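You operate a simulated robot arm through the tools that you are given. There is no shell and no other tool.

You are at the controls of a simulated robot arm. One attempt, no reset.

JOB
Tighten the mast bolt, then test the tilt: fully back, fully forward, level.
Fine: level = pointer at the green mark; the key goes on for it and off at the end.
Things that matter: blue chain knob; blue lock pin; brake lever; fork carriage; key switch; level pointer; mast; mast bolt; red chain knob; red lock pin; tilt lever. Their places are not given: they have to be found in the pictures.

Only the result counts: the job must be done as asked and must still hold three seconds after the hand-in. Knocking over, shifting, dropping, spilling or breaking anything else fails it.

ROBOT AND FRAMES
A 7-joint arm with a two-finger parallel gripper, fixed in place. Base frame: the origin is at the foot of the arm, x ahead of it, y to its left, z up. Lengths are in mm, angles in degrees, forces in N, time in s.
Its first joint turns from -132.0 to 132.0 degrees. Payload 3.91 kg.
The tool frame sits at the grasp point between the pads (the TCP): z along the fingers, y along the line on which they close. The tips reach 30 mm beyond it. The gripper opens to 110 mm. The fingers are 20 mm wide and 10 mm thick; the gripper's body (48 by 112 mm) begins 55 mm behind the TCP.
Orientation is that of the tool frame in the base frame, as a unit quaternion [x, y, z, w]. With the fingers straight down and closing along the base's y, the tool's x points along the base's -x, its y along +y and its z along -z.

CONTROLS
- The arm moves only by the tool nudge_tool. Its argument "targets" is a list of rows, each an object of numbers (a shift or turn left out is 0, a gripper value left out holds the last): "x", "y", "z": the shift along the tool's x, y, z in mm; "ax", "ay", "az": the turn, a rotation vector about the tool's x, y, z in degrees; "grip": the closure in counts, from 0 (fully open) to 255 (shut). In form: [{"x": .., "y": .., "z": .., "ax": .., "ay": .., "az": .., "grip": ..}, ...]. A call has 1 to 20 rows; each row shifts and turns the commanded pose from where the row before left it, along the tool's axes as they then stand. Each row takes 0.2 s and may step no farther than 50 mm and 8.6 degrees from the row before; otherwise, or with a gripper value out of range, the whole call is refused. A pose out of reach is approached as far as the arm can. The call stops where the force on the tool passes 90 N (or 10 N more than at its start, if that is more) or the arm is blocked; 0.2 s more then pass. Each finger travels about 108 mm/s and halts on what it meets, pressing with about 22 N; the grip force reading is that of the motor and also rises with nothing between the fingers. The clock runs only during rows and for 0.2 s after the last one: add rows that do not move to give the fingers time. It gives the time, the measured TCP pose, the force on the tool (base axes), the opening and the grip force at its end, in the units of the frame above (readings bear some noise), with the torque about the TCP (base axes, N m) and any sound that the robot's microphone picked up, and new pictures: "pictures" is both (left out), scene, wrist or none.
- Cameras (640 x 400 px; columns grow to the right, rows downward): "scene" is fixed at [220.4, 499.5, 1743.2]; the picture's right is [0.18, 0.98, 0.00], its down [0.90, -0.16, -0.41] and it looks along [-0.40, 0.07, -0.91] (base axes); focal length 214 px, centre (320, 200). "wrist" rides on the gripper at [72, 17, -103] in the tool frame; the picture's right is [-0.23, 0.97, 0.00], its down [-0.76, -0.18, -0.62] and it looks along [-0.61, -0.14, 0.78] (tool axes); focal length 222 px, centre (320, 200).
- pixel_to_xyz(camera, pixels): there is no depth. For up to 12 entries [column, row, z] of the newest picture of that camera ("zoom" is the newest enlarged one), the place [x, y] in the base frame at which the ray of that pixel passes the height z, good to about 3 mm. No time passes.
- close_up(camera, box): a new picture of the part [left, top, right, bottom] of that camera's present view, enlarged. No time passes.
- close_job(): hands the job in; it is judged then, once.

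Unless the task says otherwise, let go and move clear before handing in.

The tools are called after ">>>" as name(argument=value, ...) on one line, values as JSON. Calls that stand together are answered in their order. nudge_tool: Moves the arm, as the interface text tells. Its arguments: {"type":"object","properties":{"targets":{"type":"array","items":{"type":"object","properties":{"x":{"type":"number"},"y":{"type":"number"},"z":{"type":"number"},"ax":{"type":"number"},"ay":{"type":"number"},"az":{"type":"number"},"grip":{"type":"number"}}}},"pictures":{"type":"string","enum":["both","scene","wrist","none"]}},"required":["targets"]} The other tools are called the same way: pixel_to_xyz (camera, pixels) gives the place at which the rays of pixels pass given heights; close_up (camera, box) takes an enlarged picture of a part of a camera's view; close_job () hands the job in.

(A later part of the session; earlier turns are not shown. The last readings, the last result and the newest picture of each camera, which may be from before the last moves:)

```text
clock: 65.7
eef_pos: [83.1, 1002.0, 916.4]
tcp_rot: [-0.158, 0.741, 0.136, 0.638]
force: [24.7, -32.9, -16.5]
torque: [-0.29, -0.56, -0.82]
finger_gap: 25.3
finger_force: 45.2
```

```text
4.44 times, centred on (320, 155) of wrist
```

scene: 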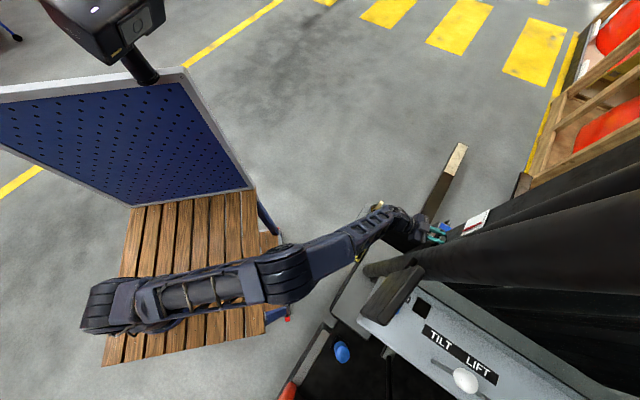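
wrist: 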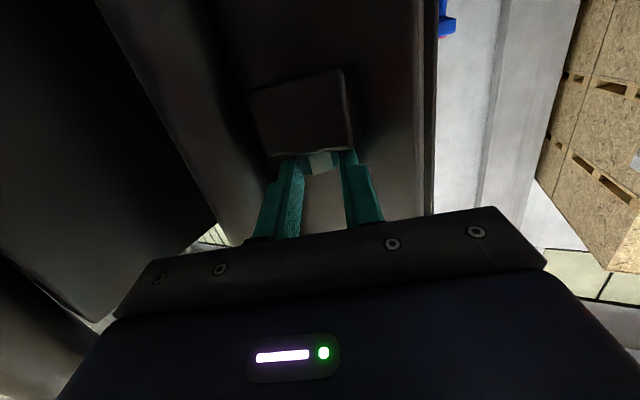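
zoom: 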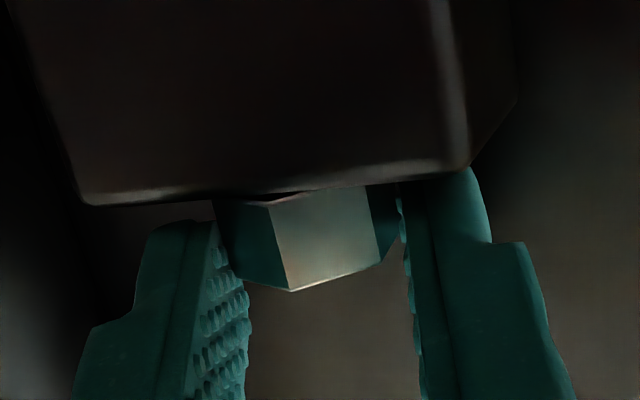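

Turned ~36° in this grip (total ≈60°). I'll continue carefully with a smaller sideways component.

>>> nudge_tool(targets=[{"y": 0.6, "ax": 3.96, "az": 0.56}, {"y": 1.0, "ax": 3.96, "az": 0.56}], pictures="wrist")

>>> close_up(camera="wrist", box=[260, 110, 380, 200])

```text
clock: 66.3
eef_pos: [77.8, 1000.0, 920.5]
tcp_rot: [-0.136, 0.746, 0.119, 0.641]
force: [-22.3, 53.0, -0.8]
torque: [-0.35, 1.01, 1.73]
finger_gap: 24.0
finger_force: 45.1
out of reach, approached as far as the arm can: row 1, 2
```

wrist: 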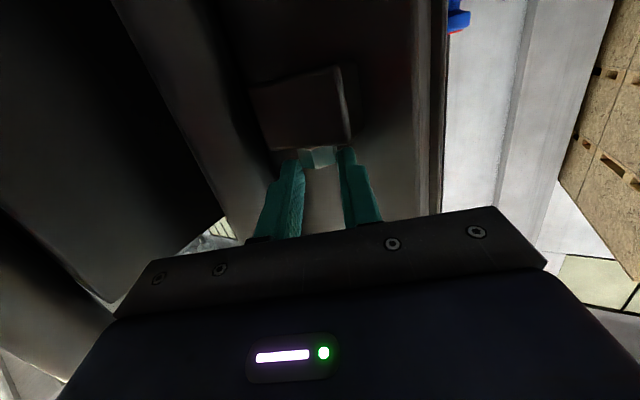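

```text
4.44 times, centred on (320, 155) of wrist
```

zoom: 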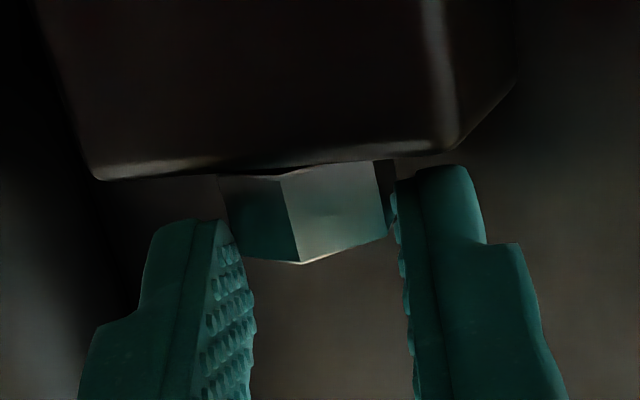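

Arm reach limit again at β≈21°; the bolt has turned roughly 65° in total. Releasing, lifting and backing off to take another stroke.

>>> nudge_tool(targets=[{"grip": 180}, {"grip": 180}, {"x": -12.4, "z": -1.9}, {"x": -12.4, "z": -1.9}, {"x": 6, "z": -39.6}])

>>> close_up(camera="wrist", box=[260, 80, 380, 170])

>>> close_up(camera="scene", box=[425, 215, 465, 245])

```text
clock: 67.5
eef_pos: [44.3, 985.8, 943.2]
tcp_rot: [-0.132, 0.746, 0.114, 0.642]
force: [0.1, 1.1, -0.5]
torque: [0.01, -0.04, 0.01]
finger_gap: 32.2
finger_force: 0.1
```

scene: 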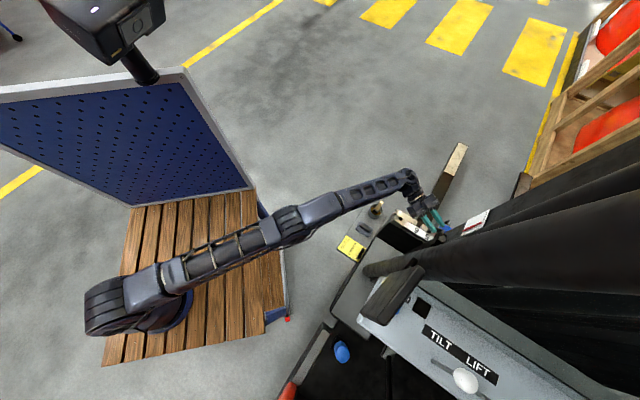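
wrist: 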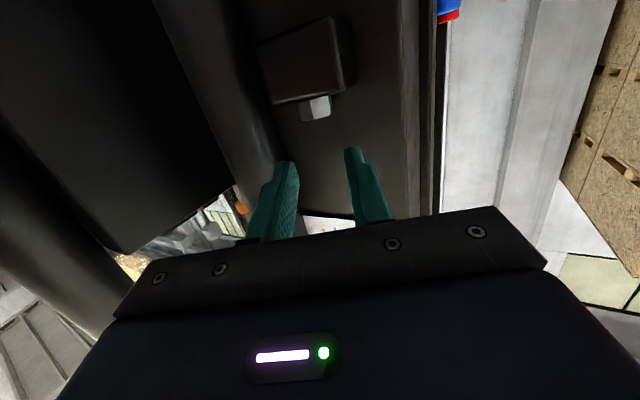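

```text
4.44 times, centred on (320, 125) of wrist
```

zoom: 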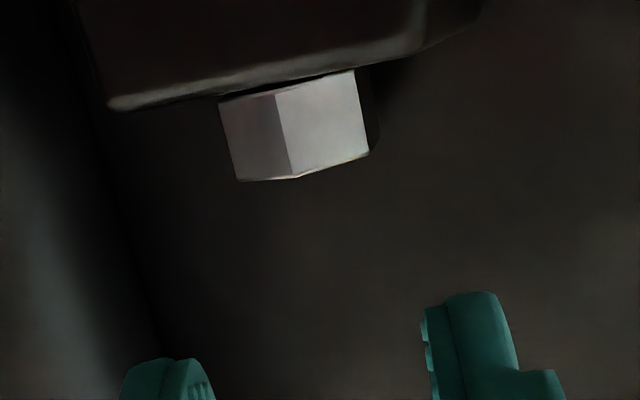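

```text
13.33 times, centred on (445, 230) of scene
```

zoom: 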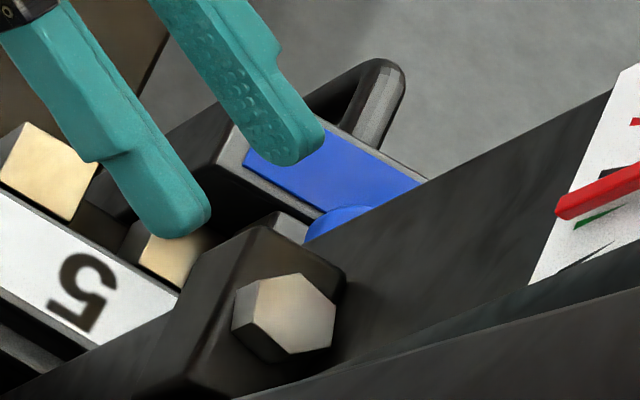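

The vertex is now at ~208°, about 70° turned in total. I'll do another stroke: swing to 240°, recentre, and look.

>>> nudge_tool(targets=[{"ax": -7.77, "az": -1.18}, {"ax": -7.77, "az": -1.18}, {"ax": -7.77, "az": -1.18}, {"ax": -7.77, "az": -1.18}, {"ax": -7.77, "az": -1.18}, {"x": 1.7, "y": -20, "z": -6}, {"x": 1.7, "y": -20, "z": -6}])

>>> close_up(camera="wrist", box=[260, 60, 360, 130])

```text
clock: 69.1
eef_pos: [73.2, 954.5, 940.9]
tcp_rot: [-0.377, 0.658, 0.323, 0.566]
force: [0.4, 0.5, -0.6]
torque: [-0.01, 0.04, -0.04]
finger_gap: 32.3
finger_force: 0.0
```

scene: 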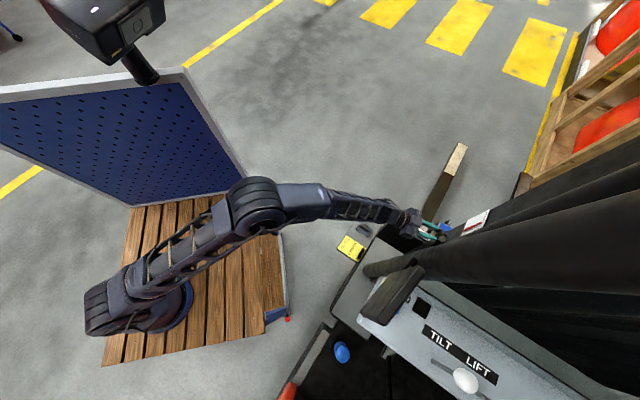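
wrist: 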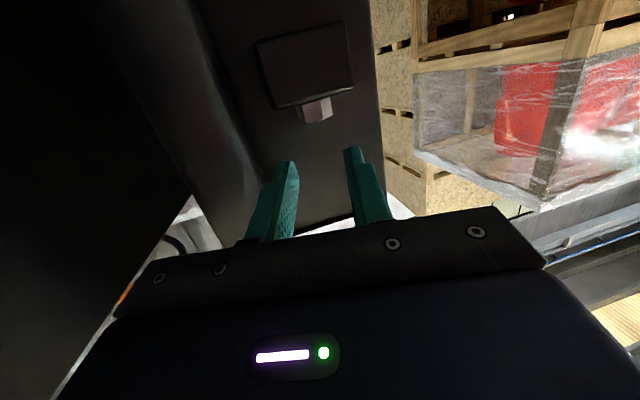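

```text
5.71 times, centred on (310, 95) of wrist
```

zoom: 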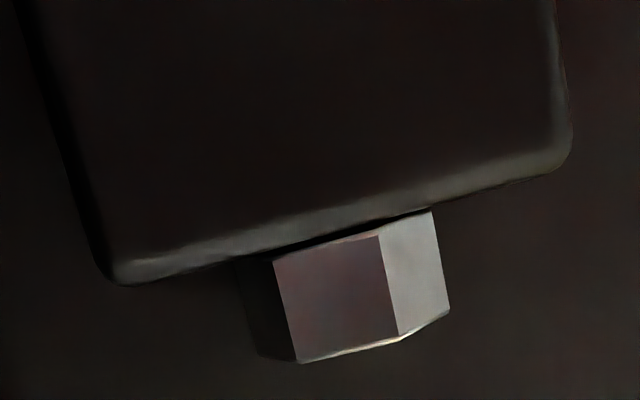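

Same approach geometry as last time; the flats are ~28° off but the pad friction grip worked. Advance, lower, and close.

>>> nudge_tool(targets=[{"x": -1.97, "y": 0.5, "z": 13.9}, {"x": -1.97, "y": 0.4, "z": 13.9}, {"x": -1.83, "y": 0.3, "z": 12.9}, {"x": 11.6, "z": 1.65}, {"x": 11.6, "z": 1.65}, {"grip": 255}, {"grip": 255}, {"grip": 255}], pictures="wrist")

>>> close_up(camera="wrist", box=[260, 110, 380, 200])

```text
clock: 70.9
eef_pos: [93.4, 991.2, 918.6]
tcp_rot: [-0.375, 0.658, 0.324, 0.567]
force: [5.3, -4.4, 6.9]
torque: [-0.74, 0.17, -0.18]
finger_gap: 26.3
finger_force: 45.1
```

wrist: 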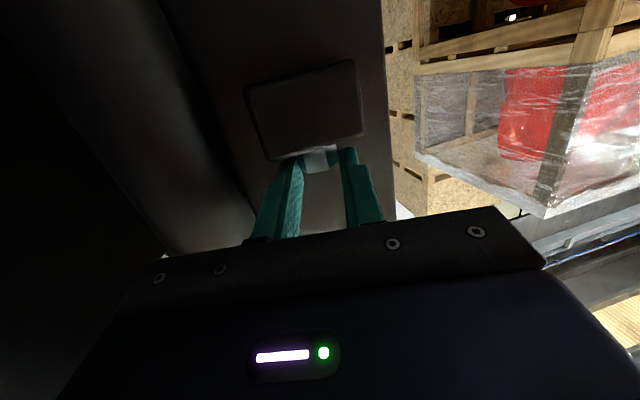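

```text
4.44 times, centred on (320, 155) of wrist
```

zoom: 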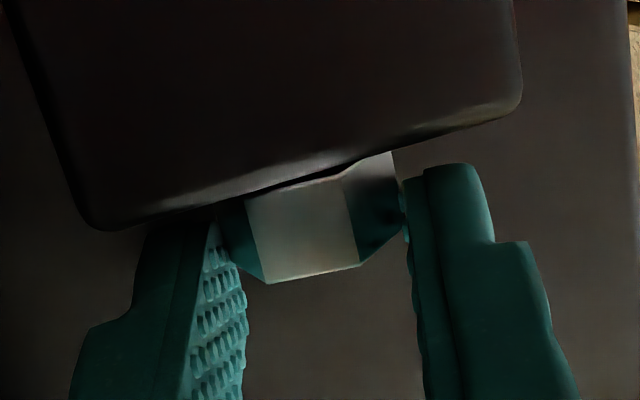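

Corner grip at 26.3 mm. Rotating clockwise 8° and checking whether the bolt follows.

>>> nudge_tool(targets=[{"y": 1.8, "ax": 3.96, "az": 0.56}, {"y": 1.8, "ax": 3.96, "az": 0.56}], pictures="wrist")

>>> close_up(camera="wrist", box=[260, 110, 380, 200])

```text
clock: 71.5
eef_pos: [91.4, 993.2, 918.2]
tcp_rot: [-0.329, 0.683, 0.283, 0.588]
force: [8.0, 4.9, 6.1]
torque: [0.91, -0.34, -0.1]
finger_gap: 26.2
finger_force: 45.0
```

wrist: 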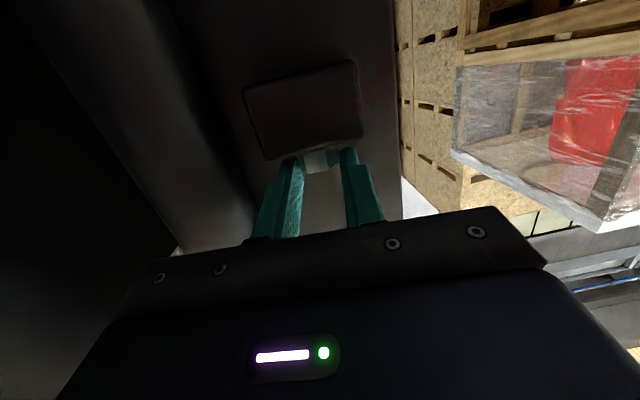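

```text
4.44 times, centred on (320, 155) of wrist
```

zoom: 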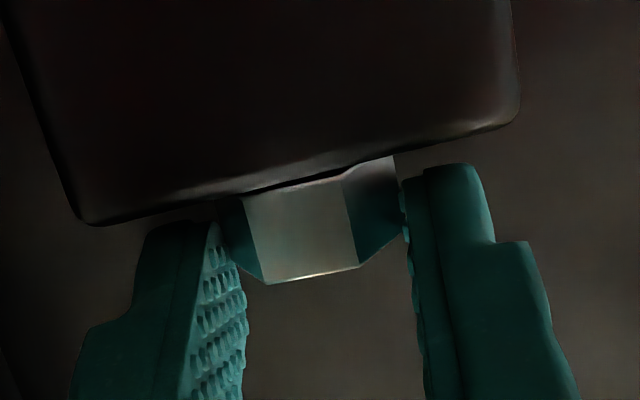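

The bolt follows. Continuing the stroke, 28° more.

>>> nudge_tool(targets=[{"y": 1.7, "ax": 3.96, "az": 0.56}, {"y": 1.7, "ax": 3.96, "az": 0.56}, {"y": 1.7, "ax": 3.96, "az": 0.56}, {"y": 1.6, "ax": 3.96, "az": 0.56}, {"y": 1.5, "ax": 3.96, "az": 0.56}, {"y": 1.4, "ax": 3.96, "az": 0.56}, {"y": 1.4, "ax": 3.96, "az": 0.56}], pictures="wrist")

>>> close_up(camera="wrist", box=[260, 110, 380, 200])

```text
clock: 73.1
eef_pos: [81.5, 1000.8, 918.0]
tcp_rot: [-0.156, 0.741, 0.131, 0.64]
force: [4.3, 12.9, 1.5]
torque: [0.76, -0.52, 0.2]
finger_gap: 25.4
finger_force: 45.3
```

wrist: 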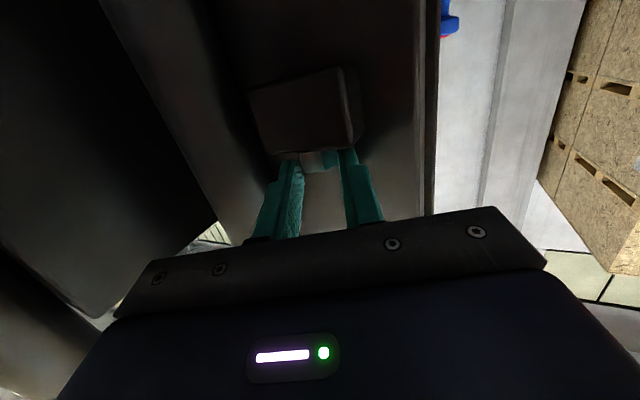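

```text
4.44 times, centred on (320, 155) of wrist
```

zoom: 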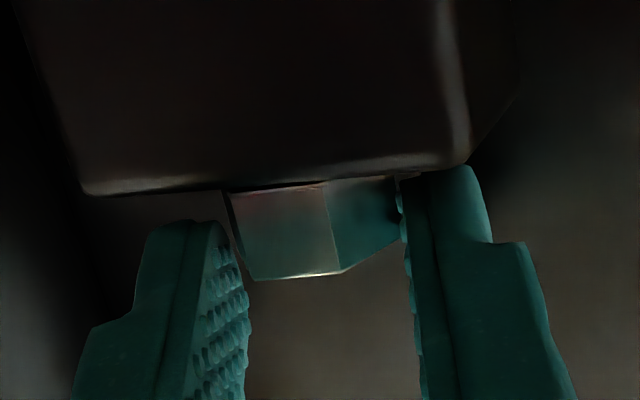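

The bolt lagged near the end (vertex now ~184°/244°, ~95° total), either slipping or reaching its seat. I'll regrip: at 240° the flats will be well aligned, which makes a clear test.

>>> nudge_tool(targets=[{"grip": 180}, {"grip": 180}, {"x": -12.4, "z": -1.8}, {"x": -12.4, "z": -1.8}, {"x": 6, "z": -39.6}, {"ax": -7.4, "az": -1.1}, {"ax": -7.4, "az": -1.1}, {"ax": -7.4, "az": -1.1}, {"ax": -7.4, "az": -1.1}, {"ax": -7.4, "az": -1.1}])

>>> close_up(camera="scene", box=[425, 215, 465, 245])

```text
clock: 75.3
eef_pos: [45.8, 984.6, 944.3]
tcp_rot: [-0.387, 0.653, 0.33, 0.562]
force: [0.4, 0.0, -0.8]
torque: [-0.03, 0.01, -0.03]
finger_gap: 32.1
finger_force: 0.0
```

scene: 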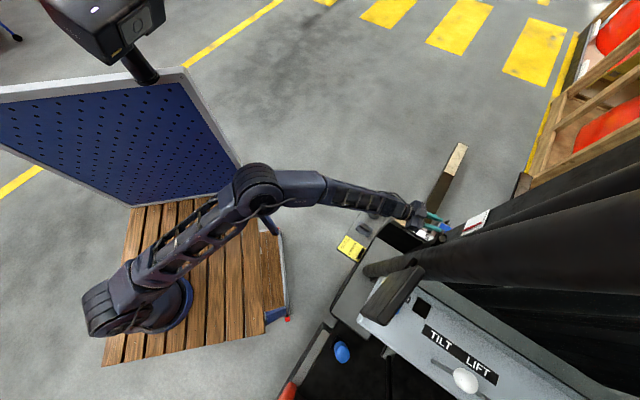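
wrist: 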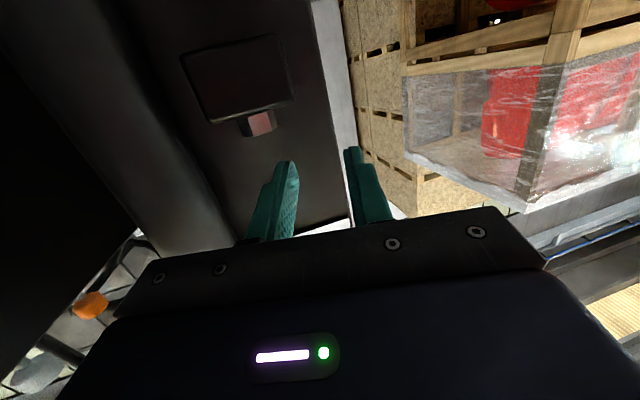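

```text
13.33 times, centred on (445, 230) of scene
```

zoom: 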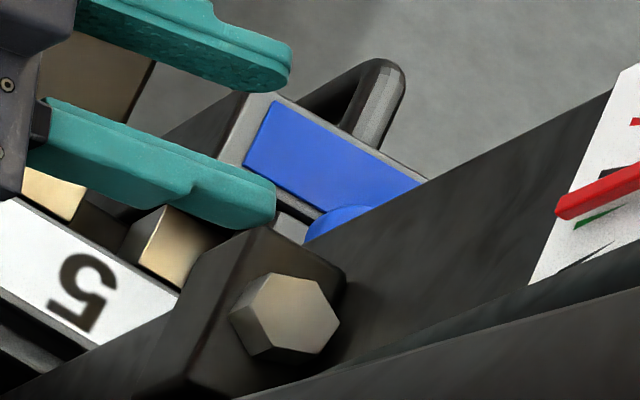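

The flats now sit near 245°, matching a 241° grip. Centring, advancing, lowering and closing.

>>> nudge_tool(targets=[{"y": -19.5}, {"y": -19.5}, {"x": -2.1, "z": 13.8}, {"x": -2.1, "z": 13.8}], pictures="wrist")

>>> close_up(camera="wrist", box=[260, 70, 380, 160])

```text
clock: 76.3
eef_pos: [92.8, 990.4, 942.7]
tcp_rot: [-0.385, 0.652, 0.329, 0.563]
force: [0.2, 0.1, 0.1]
torque: [-0.05, -0.01, -0.02]
finger_gap: 32.4
finger_force: 0.0
```

wrist: 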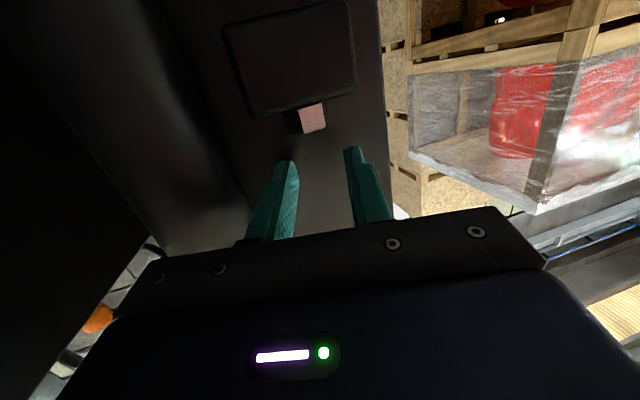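

```text
4.44 times, centred on (320, 115) of wrist
```

zoom: 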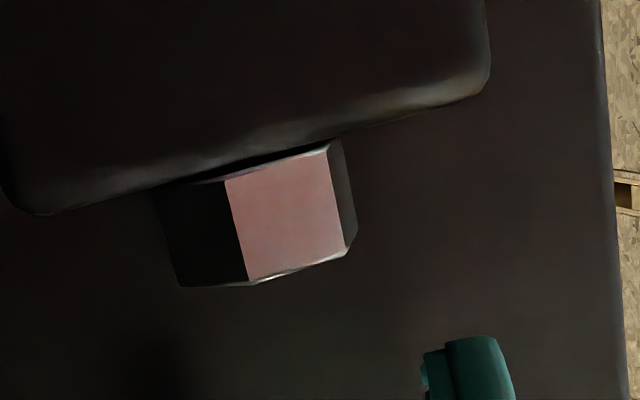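

Aligned within ~4° and centred. Lowering and closing.

>>> nudge_tool(targets=[{"x": 12.4, "y": -0.5, "z": 1.9}, {"x": 12.4, "y": -0.4, "z": 1.9}, {"grip": 255}, {"grip": 255}, {"grip": 255}], pictures="wrist")

>>> close_up(camera="wrist", box=[260, 110, 380, 200])

```text
clock: 77.5
eef_pos: [94.4, 989.9, 918.2]
tcp_rot: [-0.385, 0.653, 0.329, 0.563]
force: [-3.8, 4.7, 3.1]
torque: [0.19, 0.07, 0.14]
finger_gap: 22.8
finger_force: 45.0
```

wrist: 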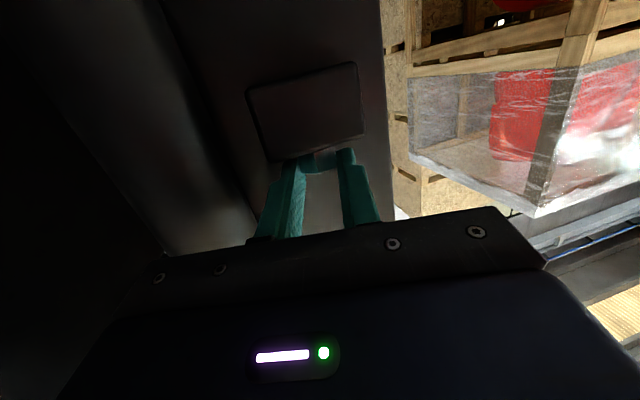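

```text
4.44 times, centred on (320, 155) of wrist
```

zoom: 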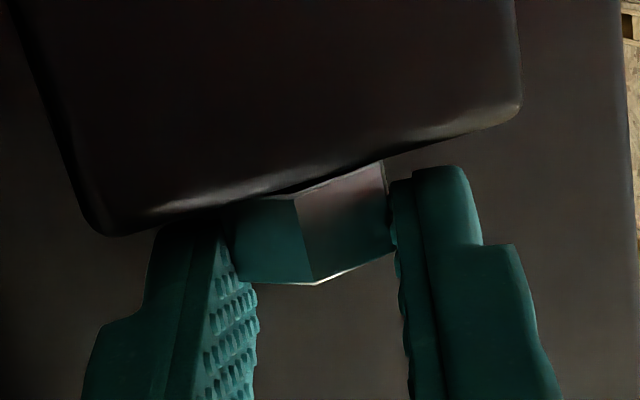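

A true flat grip (22.8 mm, 45 N). Turning clockwise 12° to test resistance.

>>> nudge_tool(targets=[{"y": 1.75, "ax": 3.96, "az": 0.6}, {"y": 1.75, "ax": 3.96, "az": 0.6}, {"y": 1.75, "ax": 3.96, "az": 0.6}], pictures="wrist")

>>> close_up(camera="wrist", box=[260, 110, 380, 200])

```text
clock: 78.3
eef_pos: [88.1, 993.0, 918.4]
tcp_rot: [-0.315, 0.689, 0.268, 0.595]
force: [-5.6, 6.8, 0.9]
torque: [0.97, -0.47, 0.14]
finger_gap: 22.9
finger_force: 45.2
```

wrist: 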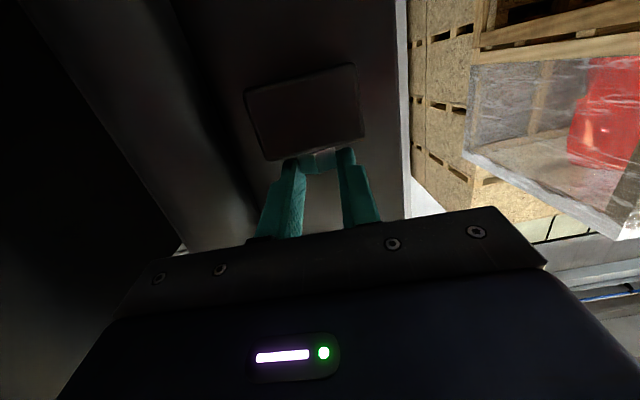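

```text
4.44 times, centred on (320, 155) of wrist
```

zoom: 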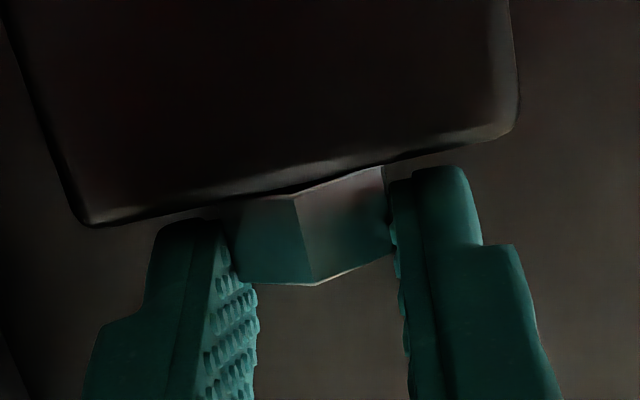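

The bolt turns freely with the grip, so it's not seated yet. Continuing the stroke.

>>> nudge_tool(targets=[{"y": 1.7, "ax": 3.96, "az": 0.6}, {"y": 1.7, "ax": 3.96, "az": 0.6}, {"y": 1.7, "ax": 3.96, "az": 0.6}, {"y": 1.6, "ax": 3.96, "az": 0.6}, {"y": 1.5, "ax": 3.96, "az": 0.6}], pictures="wrist")

>>> close_up(camera="wrist", box=[260, 110, 380, 200])

```text
clock: 79.5
eef_pos: [82.4, 998.0, 918.9]
tcp_rot: [-0.19, 0.734, 0.161, 0.632]
force: [-16.0, 4.5, -1.9]
torque: [0.7, -0.52, 1.01]
finger_gap: 25.8
finger_force: 45.1
```

wrist: 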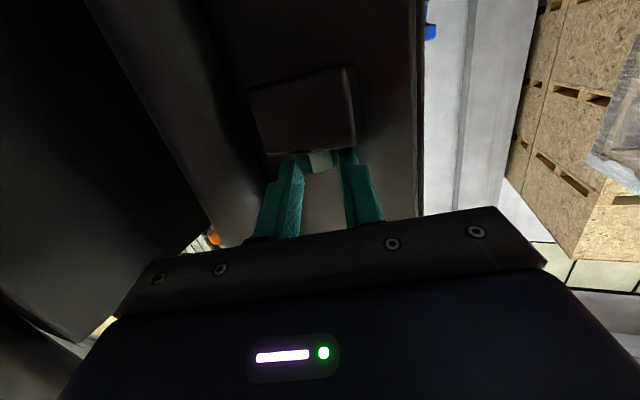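

```text
4.44 times, centred on (320, 155) of wrist
```

zoom: 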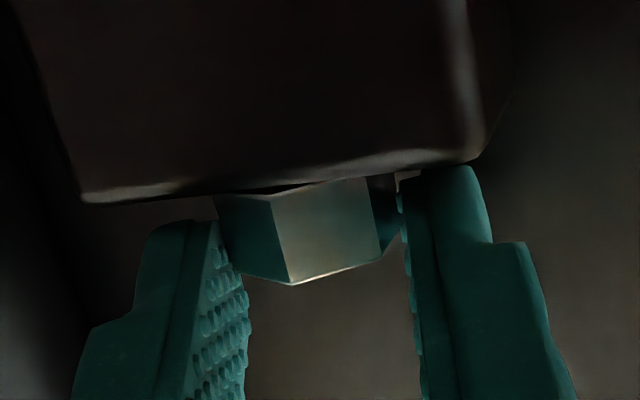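

Now the gap sprang to 25.8 mm with ~0.7 N·m resisting: the bolt stopped following partway—it seems to be seating. I'll release, measure its angle, and try once more with a fresh aligned grip.

>>> nudge_tool(targets=[{"grip": 180}, {"grip": 180}, {"x": -12.4, "z": -1.9}, {"x": -12.4, "z": -1.9}, {"x": 6, "z": -39.6}])

>>> close_up(camera="wrist", box=[260, 80, 380, 170])

>>> close_up(camera="scene", box=[425, 215, 465, 245])

```text
clock: 80.7
eef_pos: [52.5, 979.7, 941.0]
tcp_rot: [-0.19, 0.733, 0.16, 0.633]
force: [0.9, -0.4, -0.4]
torque: [0.02, 0.0, 0.01]
finger_gap: 32.0
finger_force: 0.1
```

scene: 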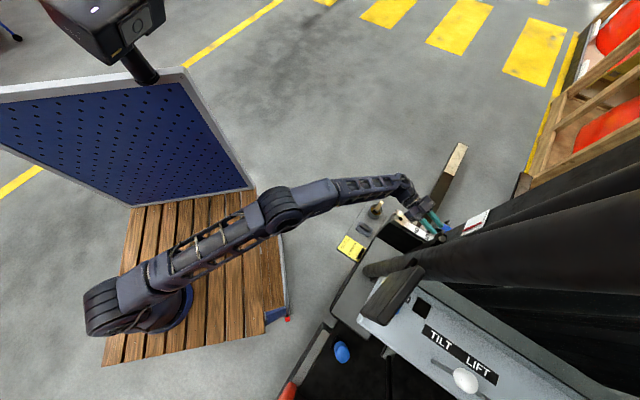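
wrist: 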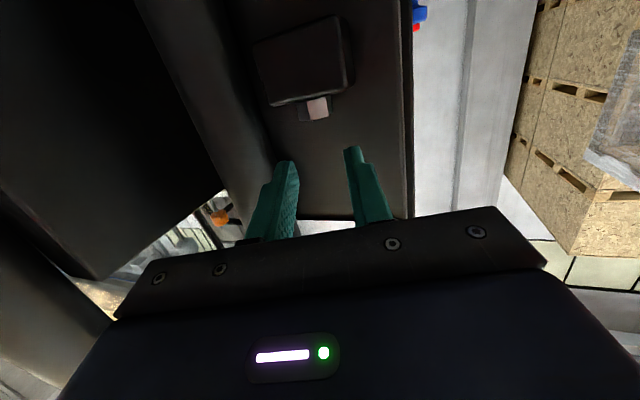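

```text
4.44 times, centred on (320, 125) of wrist
```

zoom: 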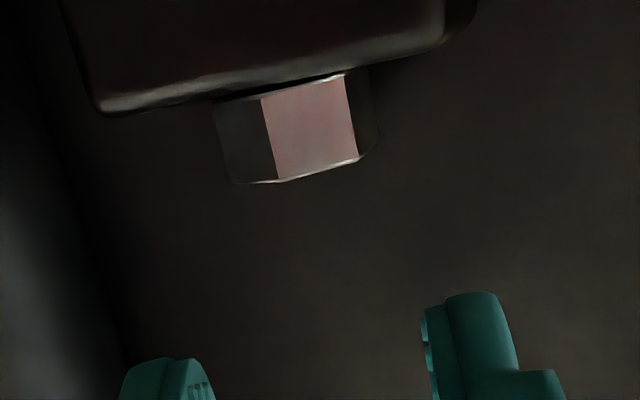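

```text
13.33 times, centred on (445, 230) of scene
```

zoom: 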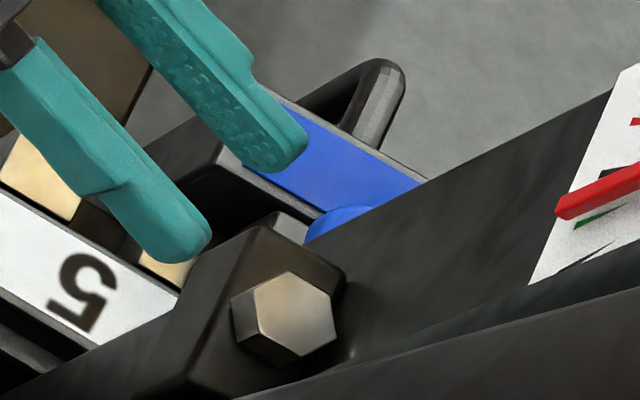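

The bolt is now at ~225°, about 115° turned. I'll regrip aligned at ψ≈226° and twist again to confirm it's seated.

>>> nudge_tool(targets=[{"ax": -5.67, "az": -0.86}, {"ax": -5.67, "az": -0.86}, {"ax": -5.67, "az": -0.86}, {"y": -15.3}, {"x": -2.6, "z": 17.4}, {"x": -2.6, "z": 17.4}], pictures="wrist")

>>> close_up(camera="wrist", box=[260, 70, 380, 160])

```text
clock: 82.1
eef_pos: [84.3, 994.6, 942.8]
tcp_rot: [-0.298, 0.698, 0.253, 0.6]
force: [-0.1, 0.7, 0.6]
torque: [-0.03, 0.02, 0.02]
finger_gap: 32.2
finger_force: 0.0
```

wrist: 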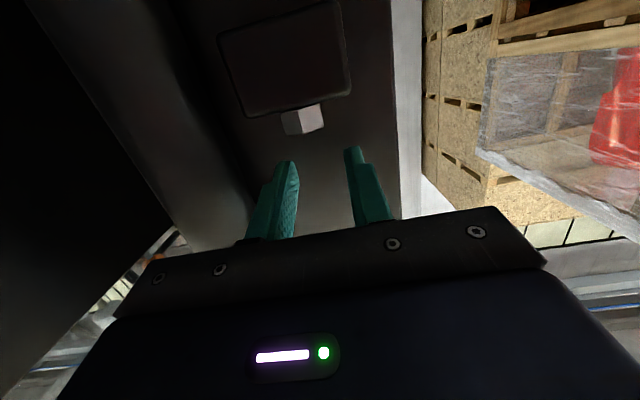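

```text
4.44 times, centred on (320, 115) of wrist
```

zoom: 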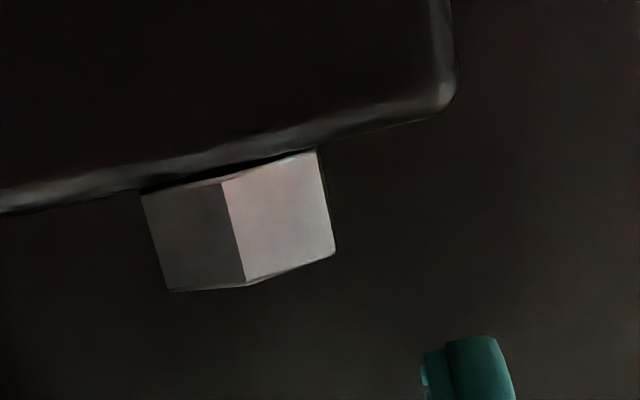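

Aligned (bolt 228°, tool 226°); I'll correct 3.7 mm laterally, lower, grip, and turn 12°.

>>> nudge_tool(targets=[{"x": 12.2, "y": -1.9, "z": 3}, {"x": 12.2, "y": -1.8, "z": 2.5}, {"grip": 255}, {"grip": 255}, {"grip": 255}], pictures="none")

>>> nudge_tool(targets=[{"y": 1.75, "ax": 3.96, "az": 0.6}], pictures="none")

>>> nudge_tool(targets=[{"y": 1.75, "ax": 3.96, "az": 0.6}], pictures="none")

>>> nudge_tool(targets=[{"y": 1.75, "ax": 3.96, "az": 0.6}])

>>> close_up(camera="wrist", box=[260, 110, 380, 200])

```text
clock: 83.3
eef_pos: [88.3, 993.4, 918.8]
tcp_rot: [-0.298, 0.696, 0.255, 0.601]
force: [-4.1, 15.0, 3.7]
torque: [0.37, -0.02, 0.37]
finger_gap: 22.9
finger_force: 45.6
```

```text
clock: 83.7
eef_pos: [86.8, 994.9, 918.4]
tcp_rot: [-0.272, 0.707, 0.232, 0.61]
force: [-6.1, 13.4, 4.1]
torque: [0.77, -0.45, 1.05]
finger_gap: 23.4
finger_force: 44.7
```

```text
clock: 84.1
eef_pos: [86.7, 995.6, 918.5]
tcp_rot: [-0.248, 0.715, 0.212, 0.618]
force: [-10.8, 7.9, 3.3]
torque: [0.7, -0.62, 1.01]
finger_gap: 24.0
finger_force: 44.9
```

```text
clock: 84.5
eef_pos: [83.8, 996.4, 917.5]
tcp_rot: [-0.223, 0.724, 0.19, 0.625]
force: [-12.2, 1.3, 3.1]
torque: [0.29, -0.52, 1.04]
finger_gap: 24.9
finger_force: 45.2
```

scene: 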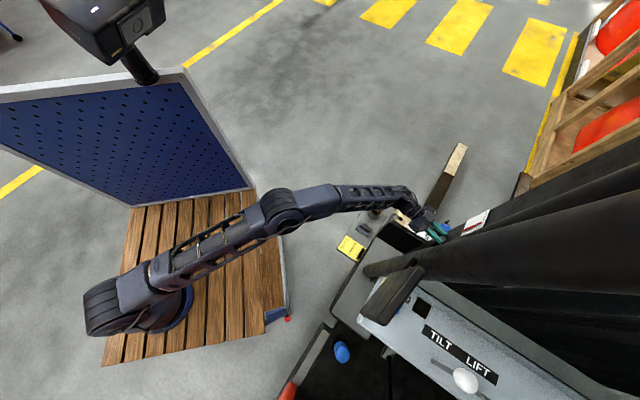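
wrist: 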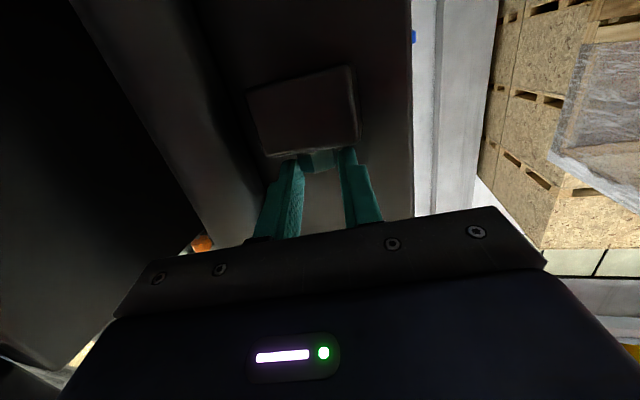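

```text
4.44 times, centred on (320, 155) of wrist
```

zoom: 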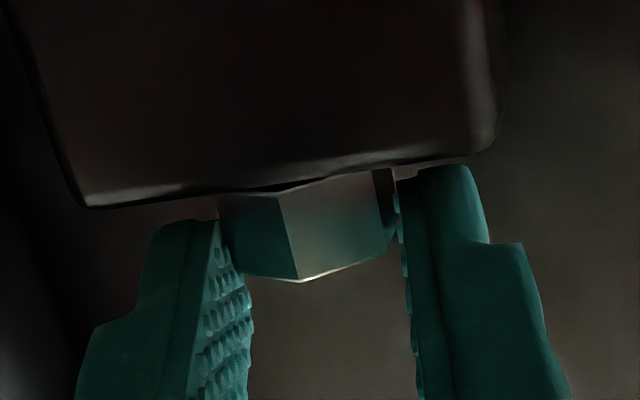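

Twisting now only spreads the pads (22.9→24.9 mm) at a steady ~1 N·m with the bolt stationary: it is seated tight after ~115–120° of turning. Releasing and retreating upward.

>>> nudge_tool(targets=[{"grip": 180}, {"grip": 180}, {"x": -12.4, "z": -1.9}, {"x": -12.4, "z": -1.9}, {"z": -45}, {"z": -45}, {"z": -45}, {"x": -44.5, "z": -6.7}, {"x": -44.5, "z": -6.7}, {"x": -44.5, "z": -6.7}, {"x": -44.5, "z": -6.7}, {"x": -44.5, "z": -6.7}])

>>> close_up(camera="scene", box=[425, 205, 485, 245])

```text
clock: 87.1
eef_pos: [-27.3, 923.3, 1189.2]
tcp_rot: [-0.223, 0.724, 0.189, 0.625]
force: [-0.1, 0.5, -0.3]
torque: [0.0, 0.0, -0.03]
finger_gap: 32.2
finger_force: 0.0
```

scene: 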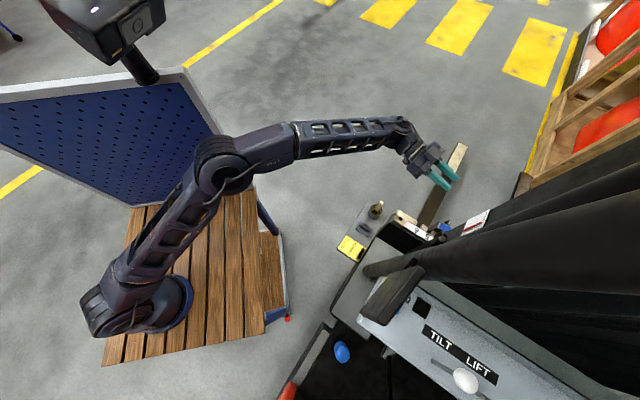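
wrist: 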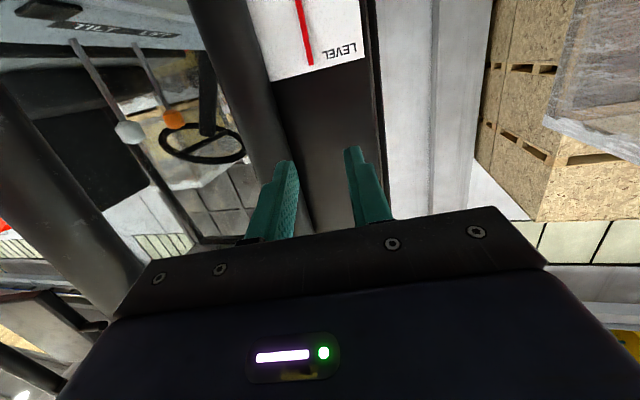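

```text
10.00 times, centred on (455, 225) of scene
```

zoom: 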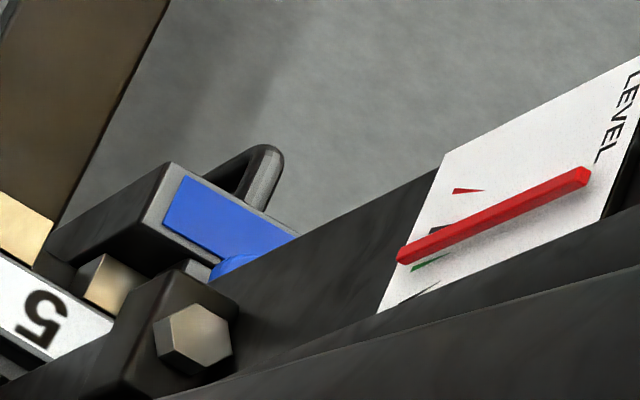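

Bolt done. I'll back off further and untilt to tool-down.

>>> nudge_tool(targets=[{"z": -45}, {"z": -45}, {"ay": 8.1}, {"ay": 8.1}, {"ay": 8.1}, {"ay": 8.1}, {"ay": 8.1}, {"ay": 8.1}, {"ay": 8.1}, {"ay": 8.1}, {"ay": 8.1}, {"ay": 8.1}], pictures="scene")

```text
clock: 89.7
eef_pos: [-99.6, 870.4, 1200.9]
tcp_rot: [-0.294, 0.956, -0.001, 0.005]
force: [0.1, 0.7, -0.2]
torque: [0.02, -0.02, 0.0]
finger_gap: 32.3
finger_force: 0.0
```

scene: 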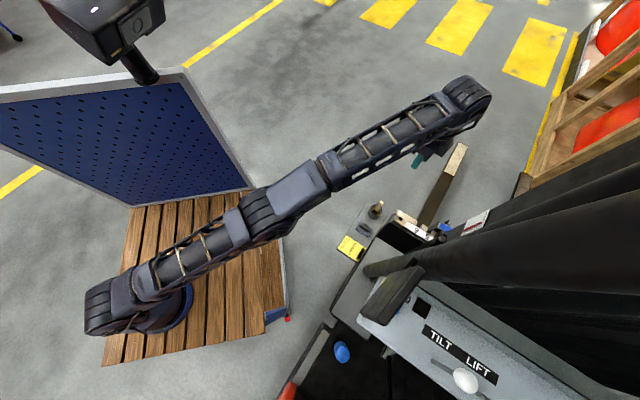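

Now moving back to a safe hub pose near (50,480,1400) and yawing so the camera faces the truck.

>>> nudge_tool(targets=[{"x": 9.5, "y": -40.7, "z": -20}, {"x": 9.5, "y": -40.7, "z": -20}, {"x": 9.5, "y": -40.7, "z": -20}, {"x": 9.5, "y": -40.7, "z": -20}, {"x": 9.5, "y": -40.7, "z": -20}, {"x": 9.5, "y": -40.7, "z": -20}, {"x": 9.5, "y": -40.7, "z": -20}, {"x": 9.5, "y": -40.7, "z": -20}, {"x": 9.5, "y": -40.7, "z": -20}, {"x": 9.5, "y": -40.7, "z": -20}, {"az": -8}, {"az": -8}, {"az": -8}, {"az": -8}, {"az": -8}, {"az": -8}, {"az": -7.8}])

```text
clock: 93.3
eef_pos: [47.3, 482.4, 1401.7]
tcp_rot: [-0.707, 0.707, -0.003, 0.004]
force: [0.0, -0.2, 0.3]
torque: [-0.01, -0.01, -0.05]
finger_gap: 32.6
finger_force: 0.1
```

scene: 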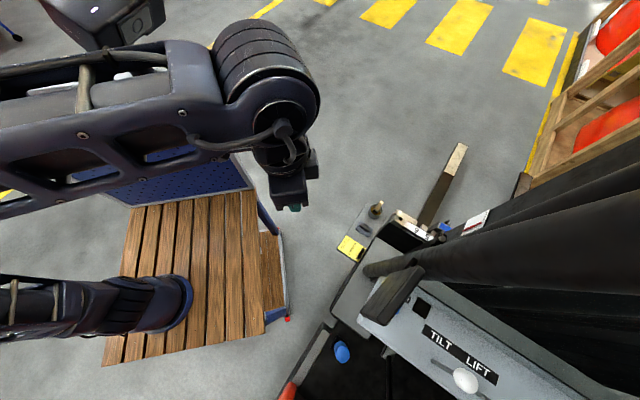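
wrist: 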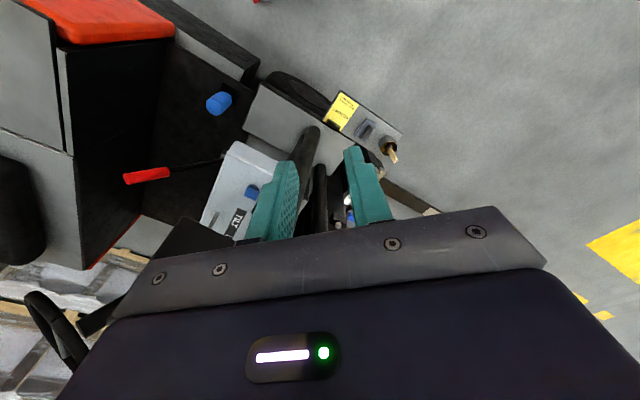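

Moving along +x to about 400 to look at the key and levers from a closer spot.

>>> nudge_tool(targets=[{"y": -44}, {"y": -44}, {"y": -44}, {"y": -44}, {"y": -44}, {"y": -44}, {"y": -44}, {"y": -44}, {"x": -40, "z": 30}, {"x": -40, "z": 30}])

>>> close_up(camera="wrist", box=[220, 60, 460, 230])

```text
clock: 95.5
eef_pos: [400.1, 562.7, 1346.5]
tcp_rot: [-0.706, 0.708, -0.002, 0.005]
force: [-1.0, -0.7, 0.3]
torque: [0.05, -0.02, 0.02]
finger_gap: 32.2
finger_force: 0.0
```

scene: 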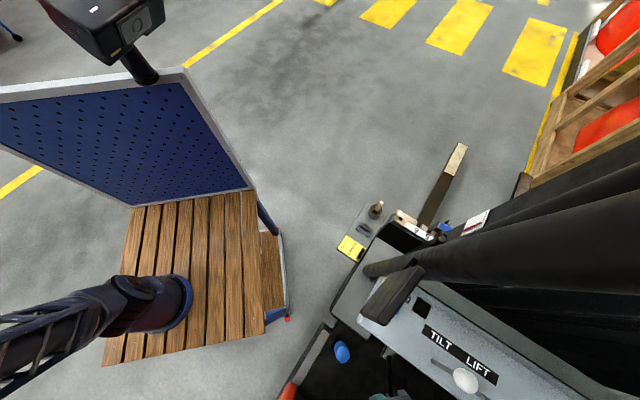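
wrist: 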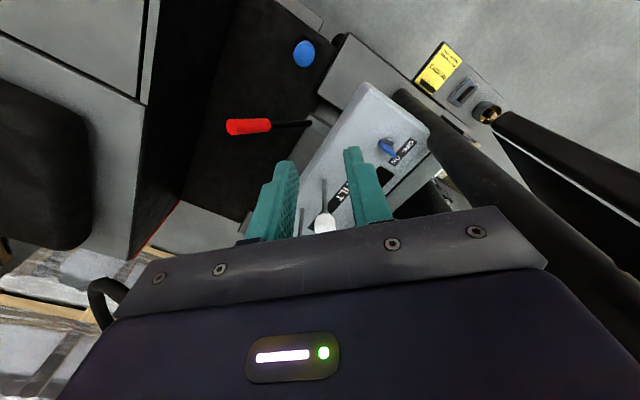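

```text
2.35 times, centred on (340, 145) of wrist
```

zoom: 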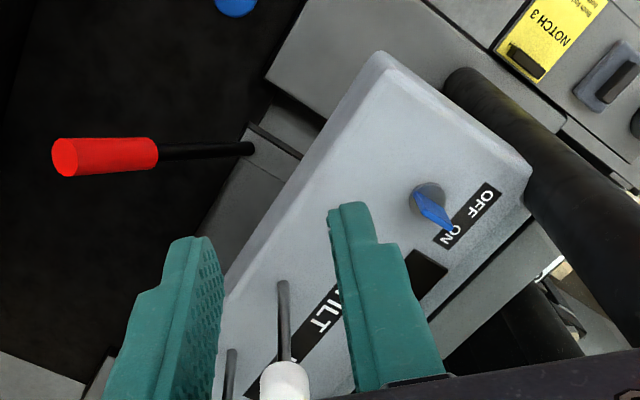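

The key (blue blade on a disc at wrist ~386,145) and OFF/ON plate are visible. Enlarging the key more.

>>> close_up(camera="wrist", box=[360, 120, 425, 175])

>>> pixel_to_xyz(camera="wrist", pixels=[[377.4, 145, 1000], [386, 156, 1030], [386, 156, 1000], [402, 143, 1000], [388, 161, 1000]])

```text
7.27 times, centred on (392, 148) of wrist
```

zoom: 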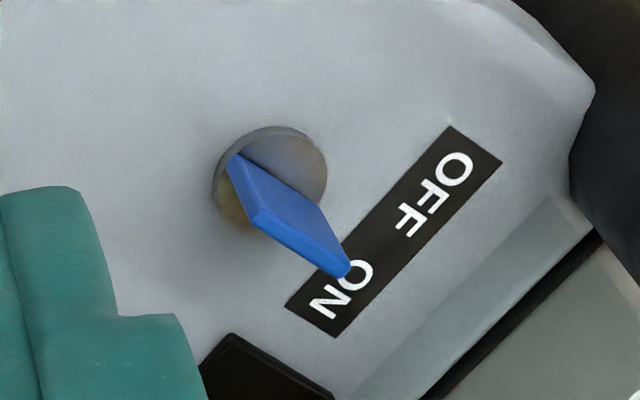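

```text
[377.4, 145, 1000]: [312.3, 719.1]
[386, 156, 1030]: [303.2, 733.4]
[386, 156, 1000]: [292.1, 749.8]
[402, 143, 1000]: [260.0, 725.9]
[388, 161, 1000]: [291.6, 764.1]
```

The blade handle points along the truck's forward axis (~140°), centre about (296,722), top z≈1035–1040. I'll back off, then yaw so the fingers can straddle the blade (closing axis across it).

>>> nudge_tool(targets=[{"x": 40}, {"x": 40}, {"az": 8.1}, {"az": 8.1}, {"az": 8.1}, {"az": 8.1}, {"az": 8.1}, {"az": 8.1}, {"az": 8.1}, {"az": 8.1}], pictures="none")

>>> nudge_tool(targets=[{"az": 8.1}, {"az": 8.1}, {"az": 8.1}, {"az": 8.1}, {"az": 8.1}, {"az": 8.1}, {"az": 8.1}, {"az": 8.1}])

```text
clock: 97.7
eef_pos: [399.7, 480.5, 1345.8]
tcp_rot: [-0.215, 0.977, -0.001, 0.005]
force: [1.0, -0.4, 0.0]
torque: [0.0, 0.01, -0.04]
finger_gap: 32.2
finger_force: 0.0
```

```text
clock: 99.5
eef_pos: [399.8, 480.8, 1345.8]
tcp_rot: [0.341, 0.94, 0.002, 0.005]
force: [0.2, -0.8, 0.1]
torque: [0.0, 0.01, -0.02]
finger_gap: 32.3
finger_force: 0.1
```

scene: 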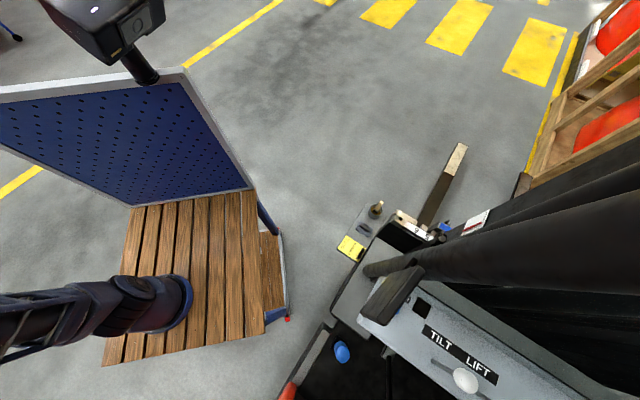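
wrist: 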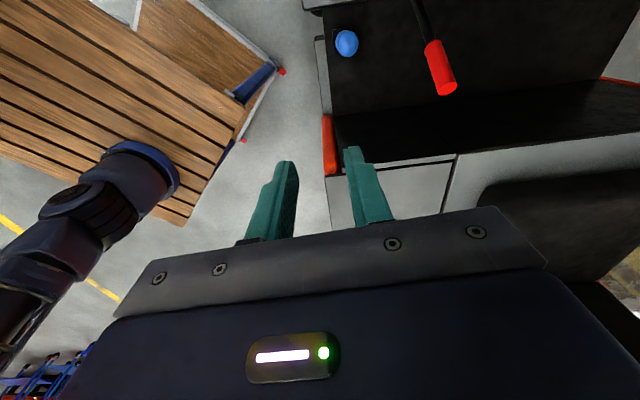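

Yaw reached 140° cleanly. Tilting 30° so the wrist leans away from the mirror, then moving toward a pre-grasp 100 mm above the key.

>>> nudge_tool(targets=[{"ay": 7.5}, {"ay": 7.5}, {"ay": 7.5}, {"ay": 7.5}, {"x": 7, "y": 16.8, "z": 40.7}, {"x": 7, "y": 16.8, "z": 40.7}, {"x": 7, "y": 16.8, "z": 40.7}, {"x": 7, "y": 16.8, "z": 40.7}, {"x": 7, "y": 16.8, "z": 40.7}])

```text
clock: 101.5
eef_pos: [353.5, 630.0, 1186.9]
tcp_rot: [0.328, 0.909, 0.09, -0.239]
force: [-0.4, -0.1, 0.6]
torque: [0.01, -0.04, -0.03]
finger_gap: 32.3
finger_force: 0.0
```

scene: 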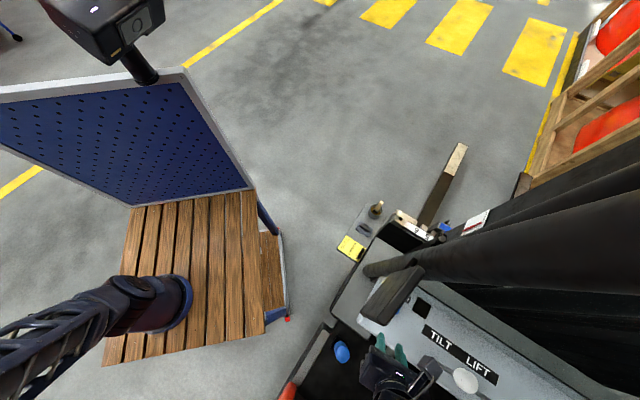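
wrist: 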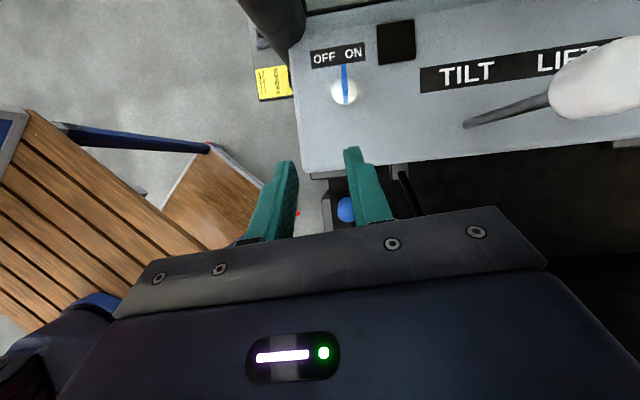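

A clear top-down view: the key disc at (345,90) with its blade pointing toward the OFF/ON plate. Zooming in.

>>> close_up(camera="wrist", box=[295, 25, 395, 125])

>>> close_up(camera="wrist", box=[400, 10, 640, 170])

>>> pixel_to_xyz(camera="wrist", pixels=[[345, 93, 1002], [344, 66, 1035], [345, 100, 1035], [320, 60, 1002], [355, 52, 1002]])

```text
4.00 times, centred on (345, 75) of wrist
```

zoom: 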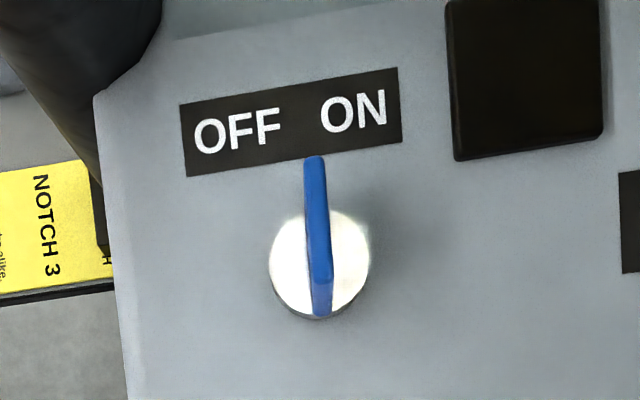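

```text
2.50 times, centred on (520, 90) of wrist
```

zoom: 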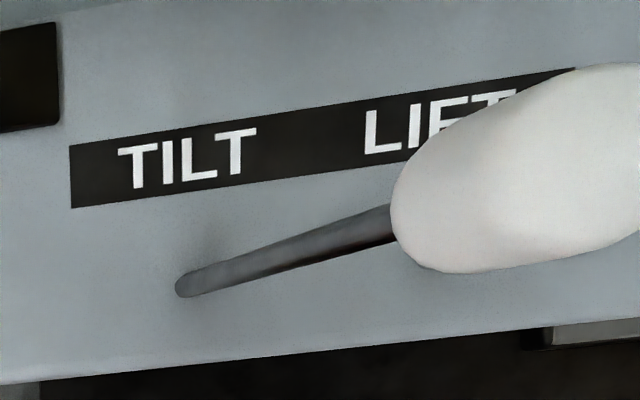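

```text
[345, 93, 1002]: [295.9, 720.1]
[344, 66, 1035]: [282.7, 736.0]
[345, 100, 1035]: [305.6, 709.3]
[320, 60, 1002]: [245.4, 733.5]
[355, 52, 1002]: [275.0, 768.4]
```

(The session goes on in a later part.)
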